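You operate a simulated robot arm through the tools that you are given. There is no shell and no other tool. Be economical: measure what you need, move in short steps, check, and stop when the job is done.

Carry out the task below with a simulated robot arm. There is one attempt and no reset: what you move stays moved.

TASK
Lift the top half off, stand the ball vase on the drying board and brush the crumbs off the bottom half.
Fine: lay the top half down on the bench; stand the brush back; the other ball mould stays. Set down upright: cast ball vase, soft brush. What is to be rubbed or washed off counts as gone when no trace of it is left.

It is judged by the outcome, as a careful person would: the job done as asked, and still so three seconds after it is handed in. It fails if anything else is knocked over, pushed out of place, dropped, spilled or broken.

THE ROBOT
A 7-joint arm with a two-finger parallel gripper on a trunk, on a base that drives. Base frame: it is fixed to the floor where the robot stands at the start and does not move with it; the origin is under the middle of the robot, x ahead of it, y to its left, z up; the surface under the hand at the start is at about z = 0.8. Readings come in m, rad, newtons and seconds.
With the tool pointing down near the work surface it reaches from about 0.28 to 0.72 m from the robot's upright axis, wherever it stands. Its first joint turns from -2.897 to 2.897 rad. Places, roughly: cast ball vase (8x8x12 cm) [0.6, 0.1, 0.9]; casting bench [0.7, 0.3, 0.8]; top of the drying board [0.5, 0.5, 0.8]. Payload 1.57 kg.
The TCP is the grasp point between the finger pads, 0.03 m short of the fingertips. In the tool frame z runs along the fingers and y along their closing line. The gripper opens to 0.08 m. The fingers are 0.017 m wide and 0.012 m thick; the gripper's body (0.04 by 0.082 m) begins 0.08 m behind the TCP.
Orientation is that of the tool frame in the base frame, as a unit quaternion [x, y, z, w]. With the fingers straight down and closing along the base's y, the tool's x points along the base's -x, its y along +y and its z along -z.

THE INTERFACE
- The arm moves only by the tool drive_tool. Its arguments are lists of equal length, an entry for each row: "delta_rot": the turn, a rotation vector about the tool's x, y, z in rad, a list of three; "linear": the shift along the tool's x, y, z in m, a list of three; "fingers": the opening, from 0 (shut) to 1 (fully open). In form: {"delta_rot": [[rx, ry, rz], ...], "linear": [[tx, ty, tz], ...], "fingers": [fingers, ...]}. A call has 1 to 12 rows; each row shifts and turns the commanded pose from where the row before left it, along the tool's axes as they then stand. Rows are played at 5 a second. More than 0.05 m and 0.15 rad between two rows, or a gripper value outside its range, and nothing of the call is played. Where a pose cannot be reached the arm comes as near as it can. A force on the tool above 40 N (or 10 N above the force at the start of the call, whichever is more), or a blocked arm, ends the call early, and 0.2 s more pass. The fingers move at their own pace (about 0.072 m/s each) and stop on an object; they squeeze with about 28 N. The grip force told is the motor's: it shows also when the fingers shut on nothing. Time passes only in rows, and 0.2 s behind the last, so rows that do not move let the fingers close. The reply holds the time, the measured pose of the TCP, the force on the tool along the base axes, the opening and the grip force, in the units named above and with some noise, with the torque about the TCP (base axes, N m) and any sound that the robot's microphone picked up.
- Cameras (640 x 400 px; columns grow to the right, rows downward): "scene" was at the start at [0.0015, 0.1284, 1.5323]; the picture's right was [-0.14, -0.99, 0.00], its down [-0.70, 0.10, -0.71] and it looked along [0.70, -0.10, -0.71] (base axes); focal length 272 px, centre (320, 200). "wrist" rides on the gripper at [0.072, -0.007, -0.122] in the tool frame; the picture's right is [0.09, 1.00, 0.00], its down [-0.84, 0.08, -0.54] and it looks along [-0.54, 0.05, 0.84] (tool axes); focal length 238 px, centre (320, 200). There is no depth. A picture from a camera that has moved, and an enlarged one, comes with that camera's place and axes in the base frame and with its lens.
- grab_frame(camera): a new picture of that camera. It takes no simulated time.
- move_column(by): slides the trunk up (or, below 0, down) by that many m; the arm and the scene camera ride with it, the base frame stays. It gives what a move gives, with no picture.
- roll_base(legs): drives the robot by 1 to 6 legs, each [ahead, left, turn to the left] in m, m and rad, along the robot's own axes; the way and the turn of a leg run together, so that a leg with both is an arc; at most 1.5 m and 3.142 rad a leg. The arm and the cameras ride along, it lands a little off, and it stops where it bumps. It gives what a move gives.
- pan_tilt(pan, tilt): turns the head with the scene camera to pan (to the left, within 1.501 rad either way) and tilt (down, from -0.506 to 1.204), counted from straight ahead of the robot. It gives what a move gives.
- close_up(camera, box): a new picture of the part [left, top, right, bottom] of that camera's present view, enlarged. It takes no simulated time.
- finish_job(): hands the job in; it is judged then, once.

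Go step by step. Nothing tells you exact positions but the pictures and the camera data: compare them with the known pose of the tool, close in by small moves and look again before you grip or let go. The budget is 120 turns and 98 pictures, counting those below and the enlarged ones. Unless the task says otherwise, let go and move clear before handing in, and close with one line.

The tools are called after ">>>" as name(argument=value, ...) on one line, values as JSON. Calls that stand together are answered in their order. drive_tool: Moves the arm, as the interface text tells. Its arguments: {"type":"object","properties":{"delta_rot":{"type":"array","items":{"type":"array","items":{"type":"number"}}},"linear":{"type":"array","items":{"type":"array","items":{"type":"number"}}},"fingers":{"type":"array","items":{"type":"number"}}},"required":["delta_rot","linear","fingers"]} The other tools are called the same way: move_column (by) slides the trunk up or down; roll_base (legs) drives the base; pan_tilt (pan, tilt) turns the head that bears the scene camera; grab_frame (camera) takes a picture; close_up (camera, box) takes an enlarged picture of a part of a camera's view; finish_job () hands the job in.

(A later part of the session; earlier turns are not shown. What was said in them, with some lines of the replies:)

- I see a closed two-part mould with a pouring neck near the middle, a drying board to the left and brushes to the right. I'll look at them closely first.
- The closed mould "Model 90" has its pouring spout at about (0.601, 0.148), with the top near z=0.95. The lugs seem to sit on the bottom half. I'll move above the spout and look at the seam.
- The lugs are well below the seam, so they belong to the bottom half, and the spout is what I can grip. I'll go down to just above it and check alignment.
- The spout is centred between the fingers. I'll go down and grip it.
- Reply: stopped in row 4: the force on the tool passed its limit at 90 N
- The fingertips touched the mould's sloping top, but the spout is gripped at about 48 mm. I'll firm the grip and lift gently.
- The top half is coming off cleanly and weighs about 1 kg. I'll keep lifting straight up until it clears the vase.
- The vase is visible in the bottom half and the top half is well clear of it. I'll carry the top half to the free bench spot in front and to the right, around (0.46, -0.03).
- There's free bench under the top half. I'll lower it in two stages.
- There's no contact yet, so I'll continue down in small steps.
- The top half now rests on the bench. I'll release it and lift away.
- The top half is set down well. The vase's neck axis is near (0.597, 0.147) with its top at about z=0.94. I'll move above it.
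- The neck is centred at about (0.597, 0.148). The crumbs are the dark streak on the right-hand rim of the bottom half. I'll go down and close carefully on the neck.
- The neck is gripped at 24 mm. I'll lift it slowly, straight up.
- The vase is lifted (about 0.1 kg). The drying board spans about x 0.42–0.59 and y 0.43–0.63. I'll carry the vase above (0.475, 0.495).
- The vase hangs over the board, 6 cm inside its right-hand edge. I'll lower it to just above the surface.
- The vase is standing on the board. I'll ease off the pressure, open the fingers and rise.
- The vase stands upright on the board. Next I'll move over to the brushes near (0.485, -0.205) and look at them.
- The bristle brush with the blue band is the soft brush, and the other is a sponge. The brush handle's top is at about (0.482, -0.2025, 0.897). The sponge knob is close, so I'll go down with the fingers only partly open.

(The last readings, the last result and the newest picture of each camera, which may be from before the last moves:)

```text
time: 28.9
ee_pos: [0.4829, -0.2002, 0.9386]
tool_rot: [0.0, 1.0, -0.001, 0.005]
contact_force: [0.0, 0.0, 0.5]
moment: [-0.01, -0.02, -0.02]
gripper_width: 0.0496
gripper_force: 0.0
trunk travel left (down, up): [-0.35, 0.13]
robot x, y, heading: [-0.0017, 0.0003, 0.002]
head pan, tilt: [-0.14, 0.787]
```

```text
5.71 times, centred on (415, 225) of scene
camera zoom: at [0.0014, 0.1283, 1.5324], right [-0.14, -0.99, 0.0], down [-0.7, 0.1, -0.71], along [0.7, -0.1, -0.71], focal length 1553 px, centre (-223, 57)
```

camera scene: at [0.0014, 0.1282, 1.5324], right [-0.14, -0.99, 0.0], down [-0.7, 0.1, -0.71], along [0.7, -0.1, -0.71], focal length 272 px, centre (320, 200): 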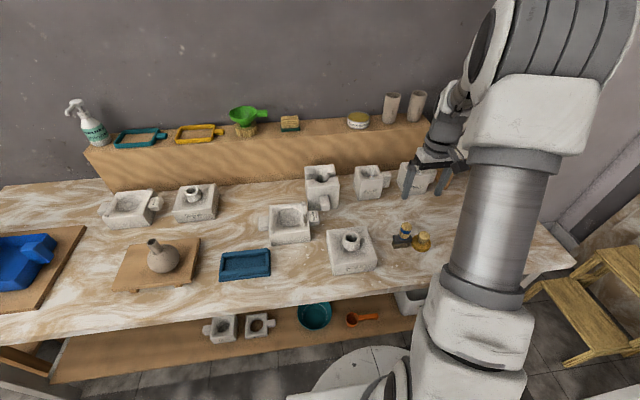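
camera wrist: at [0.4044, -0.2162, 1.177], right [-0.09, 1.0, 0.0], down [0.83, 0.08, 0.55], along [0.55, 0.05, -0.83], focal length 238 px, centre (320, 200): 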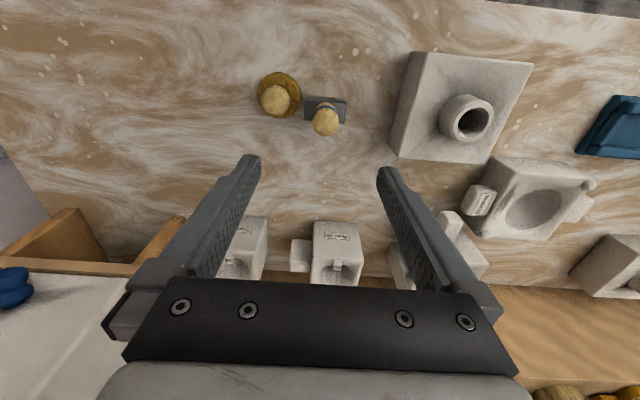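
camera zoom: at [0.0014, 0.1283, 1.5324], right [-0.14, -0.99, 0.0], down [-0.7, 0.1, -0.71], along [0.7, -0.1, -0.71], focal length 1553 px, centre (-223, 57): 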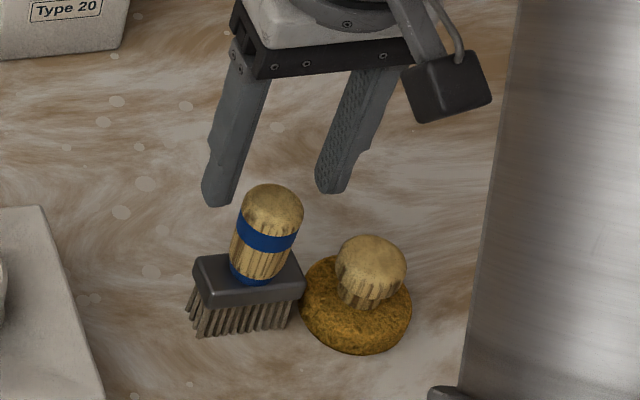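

>>> drive_tool(delta_rot=[[0, 0, 0], [0, 0, 0], [0, 0, 0], [0, 0, 0], [0, 0, 0]], linear=[[0.0015, -0.0028, 0.02], [0, 0, 0.02], [0, 0, 0.02], [0, 0, 0], [0, 0, 0]], fingers=[0.62, 0.62, 0.62, 0.2, 0.2])

>>> close_up(camera="scene", box=[375, 190, 455, 260])

```text
time: 30.1
ee_pos: [0.4821, -0.2034, 0.8799]
tool_rot: [0.0, 1.0, -0.001, 0.005]
contact_force: [0.6, 1.6, 1.1]
moment: [0.1, -0.03, 0.0]
gripper_width: 0.029
gripper_force: 27.8
trunk travel left (down, up): [-0.35, 0.13]
robot x, y, heading: [0.0029, -0.0012, -0.0]
head pan, tilt: [-0.14, 0.787]
```

```text
5.71 times, centred on (415, 225) of scene
camera zoom: at [0.0014, 0.1283, 1.5323], right [-0.14, -0.99, 0.0], down [-0.7, 0.1, -0.71], along [0.7, -0.1, -0.71], focal length 1553 px, centre (-223, 57)
```

zoom: 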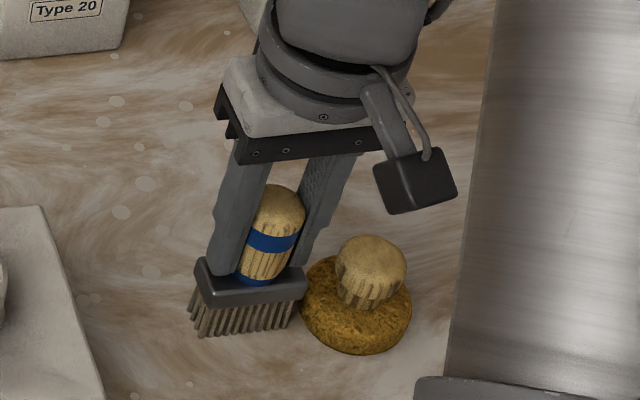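

The brush is gripped, with its bristle tips 80 mm below the TCP. I'll lift it and look closely at the crumbs.

>>> drive_tool(delta_rot=[[0, 0, 0], [0, 0, 0], [0, 0, 0], [0, 0, 0], [0, 0, 0]], linear=[[0, 0, -0.02], [0, 0, -0.04], [0, 0, -0.04], [0, 0, -0.04], [0, 0, -0.04]], fingers=[0.2, 0.2, 0.2, 0.2, 0.2])

>>> close_up(camera="scene", box=[250, 190, 340, 250])

>>> grab_frame(camera="scene")

```text
time: 31.3
ee_pos: [0.4815, -0.2044, 1.0588]
tool_rot: [0.0, 1.0, -0.001, 0.004]
contact_force: [-0.3, -0.2, -1.6]
moment: [-0.01, -0.01, -0.01]
gripper_width: 0.0291
gripper_force: 28.1
trunk travel left (down, up): [-0.35, 0.13]
robot x, y, heading: [-0.0007, 0.0019, -0.004]
head pan, tilt: [-0.14, 0.787]
```

```text
6.67 times, centred on (295, 220) of scene
camera zoom: at [0.0014, 0.1283, 1.5323], right [-0.14, -0.99, 0.0], down [-0.7, 0.1, -0.71], along [0.7, -0.1, -0.71], focal length 1812 px, centre (487, 67)
```

zoom: 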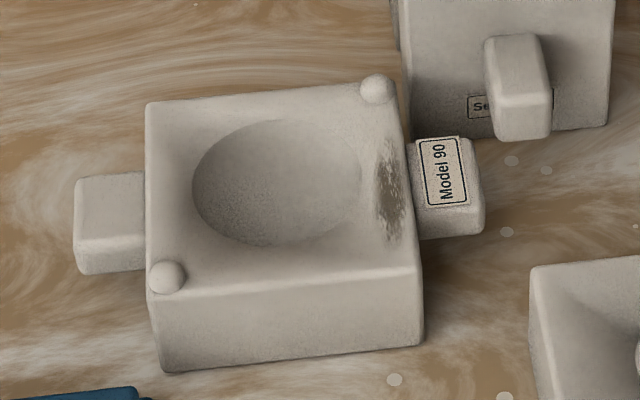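

```text
57 pictures are left
camera scene: at [0.0014, 0.1283, 1.5323], right [-0.14, -0.99, 0.0], down [-0.7, 0.1, -0.71], along [0.7, -0.1, -0.71], focal length 272 px, centre (320, 200)
```

scene: 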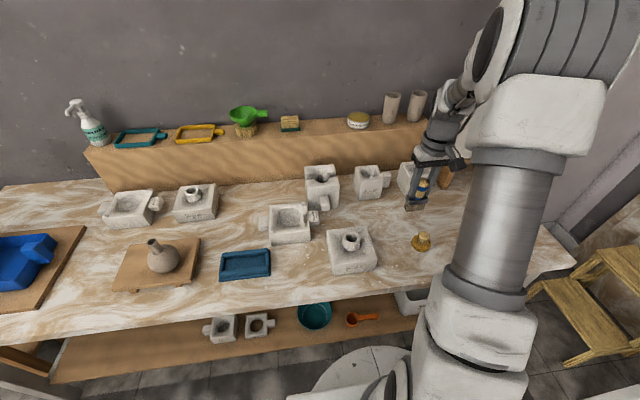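

The crumb streak on the right rim covers about x 0.55–0.615 at y≈0.094. I'll carry the brush above it.

>>> drive_tool(delta_rot=[[0, 0, 0], [0, 0, 0], [0, 0, 0], [0, 0, 0], [0, 0, 0], [0, 0, 0], [0, 0, 0], [0, 0, 0]], linear=[[-0.0098, 0.0373, 0], [-0.0098, 0.0373, 0], [-0.0098, 0.0373, 0], [-0.0098, 0.0373, 0], [-0.0098, 0.0373, 0], [-0.0098, 0.0373, 0], [-0.0098, 0.0373, 0.02], [-0.0098, 0.0373, 0.03]], fingers=[0.2, 0.2, 0.2, 0.2, 0.2, 0.2, 0.2, 0.2])

>>> close_up(camera="scene", box=[240, 150, 350, 250])

>>> grab_frame(camera="wrist")

```text
time: 33.1
ee_pos: [0.5624, 0.0957, 1.0081]
tool_rot: [0.001, 1.0, -0.001, 0.005]
contact_force: [-0.3, -1.6, -1.3]
moment: [0.04, 0.0, 0.01]
gripper_width: 0.0291
gripper_force: 27.9
trunk travel left (down, up): [-0.35, 0.13]
robot x, y, heading: [-0.0036, -0.0011, -0.003]
head pan, tilt: [-0.14, 0.787]
```

```text
4.00 times, centred on (295, 200) of scene
camera zoom: at [0.0015, 0.1284, 1.5324], right [-0.14, -0.99, 0.0], down [-0.7, 0.1, -0.71], along [0.7, -0.1, -0.71], focal length 1087 px, centre (420, 200)
```

zoom: 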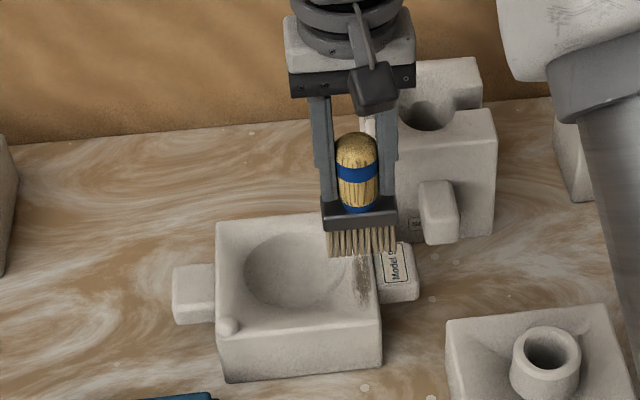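

```text
55 pictures are left
camera wrist: at [0.4897, 0.0884, 1.1288], right [-0.09, 1.0, 0.0], down [0.83, 0.08, 0.55], along [0.55, 0.05, -0.84], focal length 238 px, centre (320, 200)
```

wrist: 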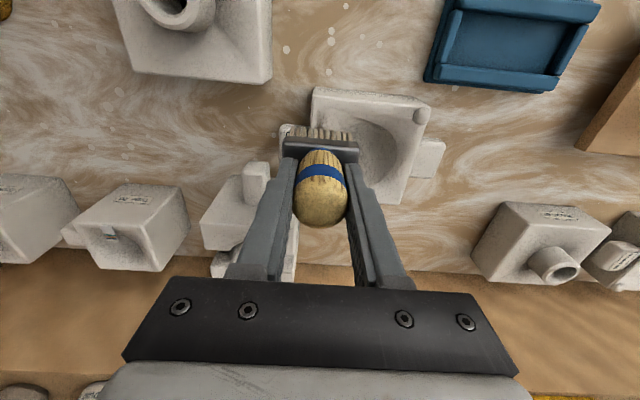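

The brush hangs above the near end of the streak. I'll lower it until it touches the rim.

>>> drive_tool(delta_rot=[[0, 0, 0], [0, 0, 0], [0, 0, 0], [0, 0, 0], [0, 0, 0]], linear=[[0.002, -0.001, 0.03], [0, 0, 0.03], [0, 0, 0.003], [0, 0, 0.002], [0, 0, 0.002]], fingers=[0.2, 0.2, 0.2, 0.2, 0.2])

>>> close_up(camera="scene", box=[240, 150, 350, 250])

```text
time: 34.3
ee_pos: [0.5598, 0.0952, 0.9457]
tool_rot: [0.001, 1.0, 0.0, 0.009]
contact_force: [0.4, 1.2, 25.5]
moment: [0.43, 0.13, 0.03]
gripper_width: 0.0291
gripper_force: 27.6
trunk travel left (down, up): [-0.35, 0.13]
robot x, y, heading: [0.0005, 0.0015, 0.002]
head pan, tilt: [-0.14, 0.787]
```

```text
4.00 times, centred on (295, 200) of scene
camera zoom: at [-0.0004, 0.128, 1.5328], right [-0.14, -0.99, 0.0], down [-0.7, 0.1, -0.71], along [0.7, -0.1, -0.71], focal length 1087 px, centre (420, 200)
```

zoom: 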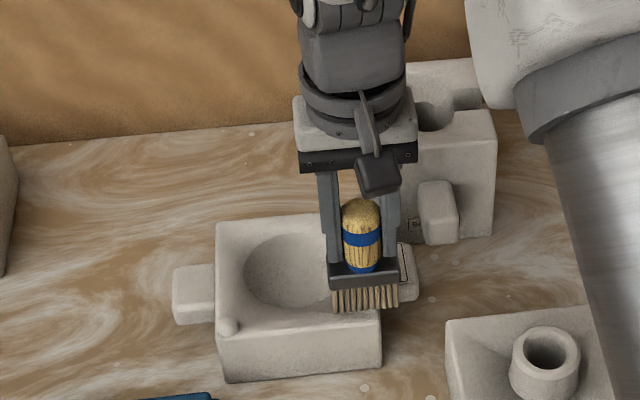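

Contact is at 25 N, which is more than needed. I'll ease it to about 10 N and stroke along the streak.

>>> drive_tool(delta_rot=[[0, 0, 0], [0, 0, 0], [0, 0, 0], [0, 0, 0], [0, 0, 0], [0, 0, 0], [0, 0, 0]], linear=[[0, 0, -0.0027], [-0.008, 0, 0], [-0.01, 0, 0], [-0.01, 0, 0], [-0.01, 0, 0], [-0.01, 0, 0], [-0.006, 0, 0]], fingers=[0.2, 0.2, 0.2, 0.2, 0.2, 0.2, 0.2])

>>> close_up(camera="scene", box=[240, 150, 350, 250])

```text
time: 35.9
ee_pos: [0.6126, 0.094, 0.9442]
tool_rot: [0.001, 1.0, -0.001, 0.004]
contact_force: [-1.0, -0.2, -0.6]
moment: [-0.02, -0.03, -0.03]
gripper_width: 0.0291
gripper_force: 27.8
trunk travel left (down, up): [-0.35, 0.13]
robot x, y, heading: [-0.0001, -0.003, -0.002]
head pan, tilt: [-0.14, 0.787]
```

```text
4.00 times, centred on (295, 200) of scene
camera zoom: at [0.0015, 0.1283, 1.5323], right [-0.14, -0.99, 0.0], down [-0.7, 0.1, -0.71], along [0.7, -0.1, -0.71], focal length 1087 px, centre (420, 200)
```

zoom: 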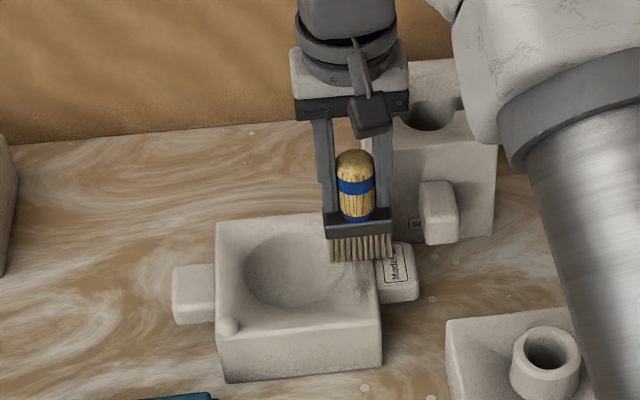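

The streak seems to fade, but the contact got very light. I'll press a little more and stroke back and forth.

>>> drive_tool(delta_rot=[[0, 0, 0], [0, 0, 0], [0, 0, 0], [0, 0, 0], [0, 0, 0], [0, 0, 0], [0, 0, 0]], linear=[[0, 0, 0.0012], [0.01, 0, 0], [0.01, 0, 0], [0.01, 0, 0], [0.01, 0, 0], [0.01, 0, 0], [0.01, 0, 0]], fingers=[0.2, 0.2, 0.2, 0.2, 0.2, 0.2, 0.2])

>>> close_up(camera="scene", box=[240, 150, 350, 250])

```text
time: 37.5
ee_pos: [0.5518, 0.0935, 0.9457]
tool_rot: [0.001, 1.0, 0.0, 0.005]
contact_force: [0.6, -1.3, 2.7]
moment: [-0.16, -0.02, 0.0]
gripper_width: 0.0288
gripper_force: 27.6
trunk travel left (down, up): [-0.35, 0.13]
robot x, y, heading: [-0.0005, 0.0015, -0.003]
head pan, tilt: [-0.14, 0.787]
```

```text
4.00 times, centred on (295, 200) of scene
camera zoom: at [0.0012, 0.1283, 1.5324], right [-0.14, -0.99, 0.0], down [-0.7, 0.1, -0.71], along [0.7, -0.1, -0.71], focal length 1087 px, centre (420, 200)
```

zoom: 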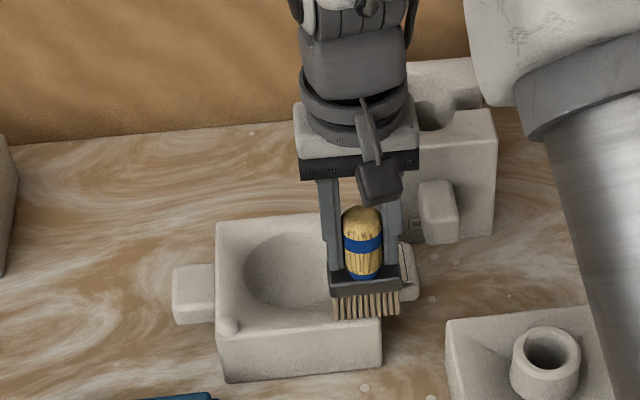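

Now I'll do another pass forward and back at slightly firmer pressure, then lift to inspect.

>>> drive_tool(delta_rot=[[0, 0, 0], [0, 0, 0], [0, 0, 0], [0, 0, 0], [0, 0, 0], [0, 0, 0], [0, 0, 0], [0, 0, 0]], linear=[[0, 0, 0.0008], [-0.012, 0, 0], [-0.012, 0, 0], [-0.012, 0, 0], [-0.012, 0, 0], [-0.012, 0, 0], [-0.005, 0, 0], [0, 0, 0]], fingers=[0.2, 0.2, 0.2, 0.2, 0.2, 0.2, 0.2, 0.2])

>>> drive_tool(delta_rot=[[0, 0, 0], [0, 0, 0], [0, 0, 0], [0, 0, 0], [0, 0, 0], [0, 0, 0], [0, 0, 0], [0, 0, 0], [0, 0, 0]], linear=[[0.013, 0, 0.0005], [0.013, 0, 0], [0.013, 0, 0], [0.013, 0, 0], [0.013, 0, 0], [0, 0, -0.02], [0, 0, -0.03], [0, 0, -0.03], [0, -0.04, -0.03]], fingers=[0.2, 0.2, 0.2, 0.2, 0.2, 0.2, 0.2, 0.2, 0.2])

>>> close_up(camera="scene", box=[250, 180, 350, 250])

```text
time: 39.3
ee_pos: [0.6177, 0.0936, 0.9436]
tool_rot: [0.002, 1.0, -0.001, 0.005]
contact_force: [0.2, 0.5, -1.1]
moment: [0.07, -0.01, 0.03]
gripper_width: 0.0291
gripper_force: 27.9
trunk travel left (down, up): [-0.35, 0.13]
robot x, y, heading: [0.0006, 0.0019, -0.0]
head pan, tilt: [-0.14, 0.787]
```

```text
time: 41.3
ee_pos: [0.5502, 0.0536, 1.0517]
tool_rot: [0.001, 1.0, -0.001, 0.006]
contact_force: [0.4, 1.1, -0.6]
moment: [0.01, -0.01, -0.01]
gripper_width: 0.029
gripper_force: 27.8
trunk travel left (down, up): [-0.35, 0.13]
robot x, y, heading: [0.0011, 0.0019, -0.0]
head pan, tilt: [-0.14, 0.787]
```

```text
5.71 times, centred on (300, 215) of scene
camera zoom: at [0.0014, 0.1285, 1.5323], right [-0.14, -0.99, 0.0], down [-0.7, 0.1, -0.71], along [0.7, -0.1, -0.71], focal length 1553 px, centre (434, 114)
```

zoom: 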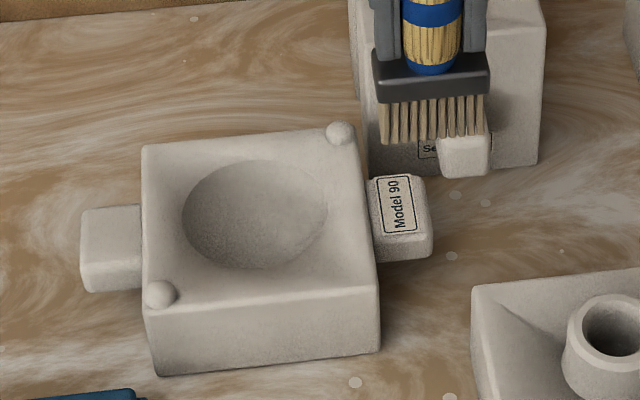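

The rim looks clean. I'll check it at higher magnification from both cameras.

>>> close_up(camera="scene", box=[270, 195, 330, 245])

>>> close_up(camera="wrist", box=[280, 60, 480, 220])

```text
8.00 times, centred on (300, 220) of scene
camera zoom: at [0.0014, 0.1285, 1.5323], right [-0.14, -0.99, 0.0], down [-0.7, 0.1, -0.71], along [0.7, -0.1, -0.71], focal length 2174 px, centre (480, 40)
```

zoom: 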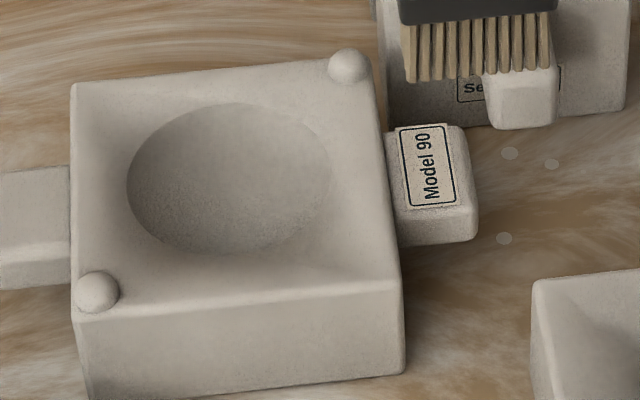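

```text
2.50 times, centred on (380, 140) of wrist
camera zoom: at [0.4776, 0.0467, 1.1728], right [-0.09, 1.0, 0.0], down [0.83, 0.08, 0.55], along [0.55, 0.05, -0.84], focal length 596 px, centre (170, 350)
```

zoom: 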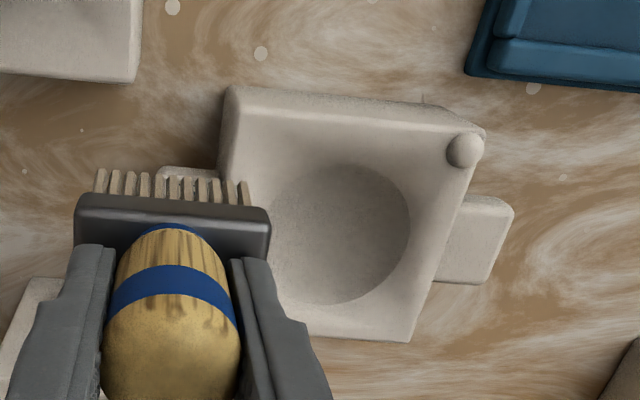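

All traces are gone. I'll carry the brush back to where it stood, at (0.482, -0.2035).

>>> drive_tool(delta_rot=[[0, 0, 0], [0, 0, 0], [0, 0, 0], [0, 0, 0], [0, 0, 0], [0, 0, 0], [0, 0, 0], [0, 0, 0], [0, 0, 0]], linear=[[0.0113, -0.0428, 0], [0.0113, -0.0428, 0], [0.0113, -0.0428, 0], [0.0113, -0.0428, 0], [0.0113, -0.0428, 0], [0.0113, -0.0428, 0], [0, 0, 0.045], [0, 0, 0.045], [0, 0, 0.045]], fingers=[0.2, 0.2, 0.2, 0.2, 0.2, 0.2, 0.2, 0.2, 0.2])

>>> close_up(camera="scene", box=[375, 190, 455, 260])

>>> grab_frame(camera="wrist")

```text
time: 43.3
ee_pos: [0.4853, -0.2023, 0.9172]
tool_rot: [0.0, 1.0, -0.001, 0.005]
contact_force: [-0.4, 0.9, -1.0]
moment: [0.01, 0.0, 0.0]
gripper_width: 0.029
gripper_force: 27.8
trunk travel left (down, up): [-0.35, 0.13]
robot x, y, heading: [0.0043, -0.0011, 0.001]
head pan, tilt: [-0.14, 0.787]
```

```text
5.71 times, centred on (415, 225) of scene
camera zoom: at [0.0015, 0.1283, 1.5324], right [-0.14, -0.99, 0.0], down [-0.7, 0.1, -0.71], along [0.7, -0.1, -0.71], focal length 1553 px, centre (-223, 57)
```

zoom: 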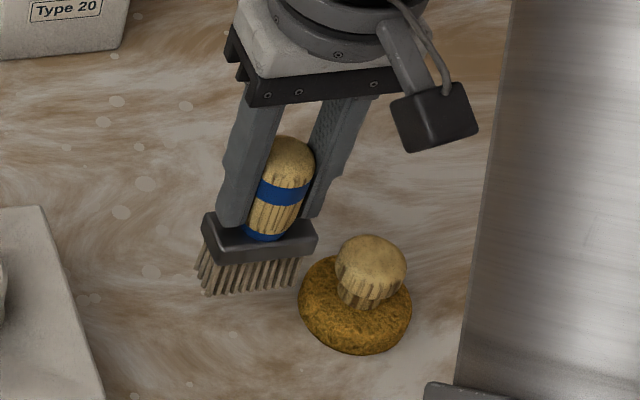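

```text
47 pictures are left
camera wrist: at [0.412, -0.2093, 1.0385], right [-0.09, 1.0, 0.0], down [0.83, 0.08, 0.55], along [0.55, 0.05, -0.84], focal length 238 px, centre (320, 200)
```

wrist: 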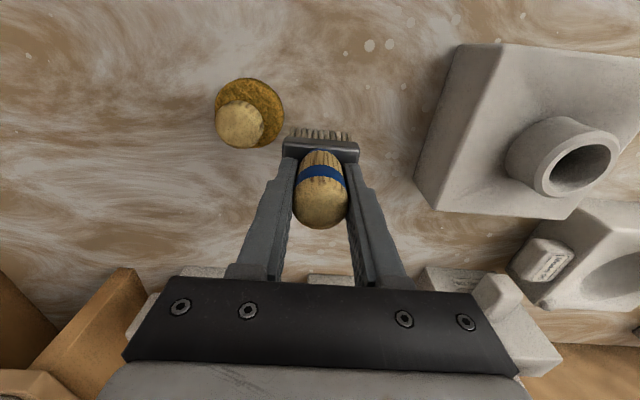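

I'll lower it onto its old place, staying 2–3 mm clear of the sponge.

>>> drive_tool(delta_rot=[[0, 0, 0], [0, 0, 0], [0, 0, 0], [0, 0, 0], [0, 0, 0]], linear=[[0.002, 0.001, 0.015], [0, 0, 0.012], [0, 0, 0.005], [0, 0, 0.003], [0, 0, 0.002]], fingers=[0.2, 0.2, 0.2, 0.2, 0.2])

>>> close_up(camera="scene", box=[375, 190, 455, 260])

```text
time: 44.5
ee_pos: [0.4839, -0.2024, 0.8836]
tool_rot: [0.001, 1.0, -0.001, 0.008]
contact_force: [-3.6, 3.5, 25.2]
moment: [0.71, 0.21, -0.01]
gripper_width: 0.0294
gripper_force: 28.0
trunk travel left (down, up): [-0.35, 0.13]
robot x, y, heading: [-0.0027, 0.0012, -0.003]
head pan, tilt: [-0.14, 0.787]
```

```text
5.71 times, centred on (415, 225) of scene
camera zoom: at [-0.0005, 0.1292, 1.5328], right [-0.14, -0.99, 0.0], down [-0.7, 0.1, -0.71], along [0.7, -0.1, -0.71], focal length 1553 px, centre (-223, 57)
```

zoom: 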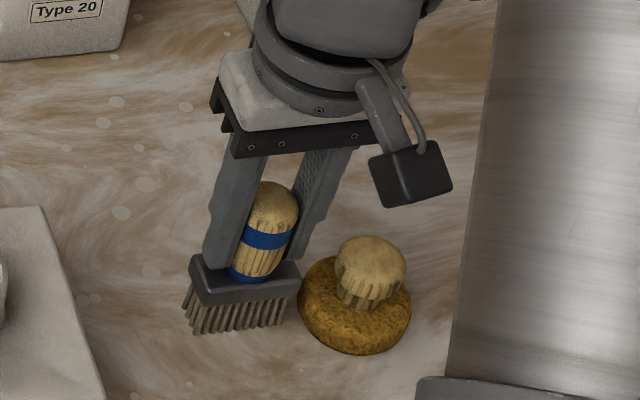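

The brush is down. I'll ease off, open the fingers partly so they stay clear of the sponge, and rise.

>>> drive_tool(delta_rot=[[0, 0, 0], [0, 0, 0], [0, 0, 0], [0, 0, 0], [0, 0, 0], [0, 0, 0], [0, 0, 0]], linear=[[0, 0, -0.0035], [0, 0, 0], [0, 0, 0], [0, 0, -0.02], [0, 0, -0.04], [0, 0, -0.04], [0, 0, -0.04]], fingers=[0.2, 0.6, 0.6, 0.6, 0.6, 0.6, 0.6])

>>> close_up(camera="scene", box=[375, 190, 455, 260])

>>> grab_frame(camera="scene")

```text
time: 46.1
ee_pos: [0.4834, -0.2003, 1.0246]
tool_rot: [0.002, 1.0, 0.0, 0.005]
contact_force: [-0.1, -0.2, -1.2]
moment: [-0.01, 0.03, 0.0]
gripper_width: 0.0483
gripper_force: 0.1
trunk travel left (down, up): [-0.35, 0.13]
robot x, y, heading: [-0.0036, 0.0003, -0.0]
head pan, tilt: [-0.14, 0.787]
```

```text
5.71 times, centred on (415, 225) of scene
camera zoom: at [0.0014, 0.1283, 1.5323], right [-0.14, -0.99, 0.0], down [-0.7, 0.1, -0.71], along [0.7, -0.1, -0.71], focal length 1553 px, centre (-223, 57)
```

zoom: 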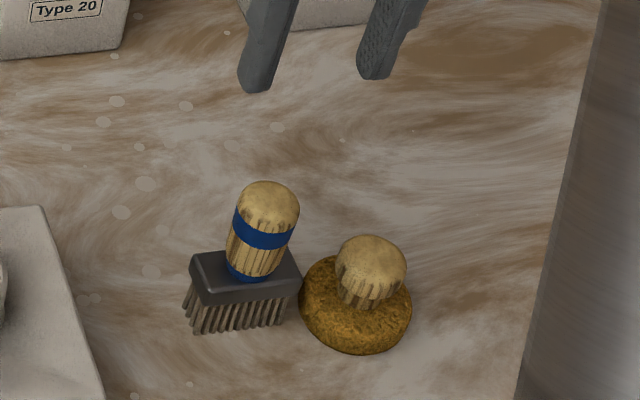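

```text
44 pictures are left
camera scene: at [0.0014, 0.1283, 1.5323], right [-0.14, -0.99, 0.0], down [-0.7, 0.1, -0.71], along [0.7, -0.1, -0.71], focal length 272 px, centre (320, 200)
```

scene: 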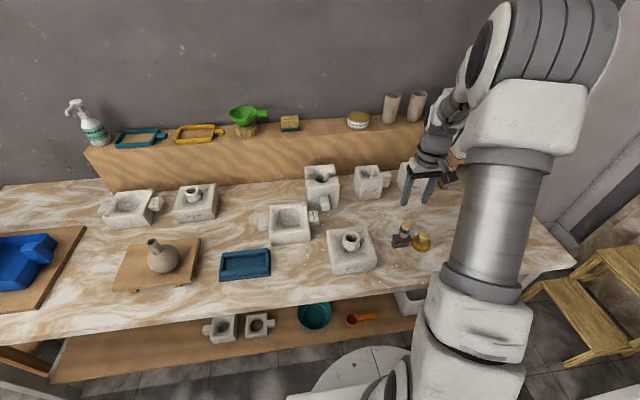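

The brush stands upright, the vase is on the drying board, the top half lies on the bench and the rim is clean. The arm is clear, so I'm handing in.

>>> finish_job()

```text
The job is handed in.
```

The top half is on the bench, the ball vase stands on the drying board, the crumbs are brushed off the bottom half and the soft brush is back in its place.
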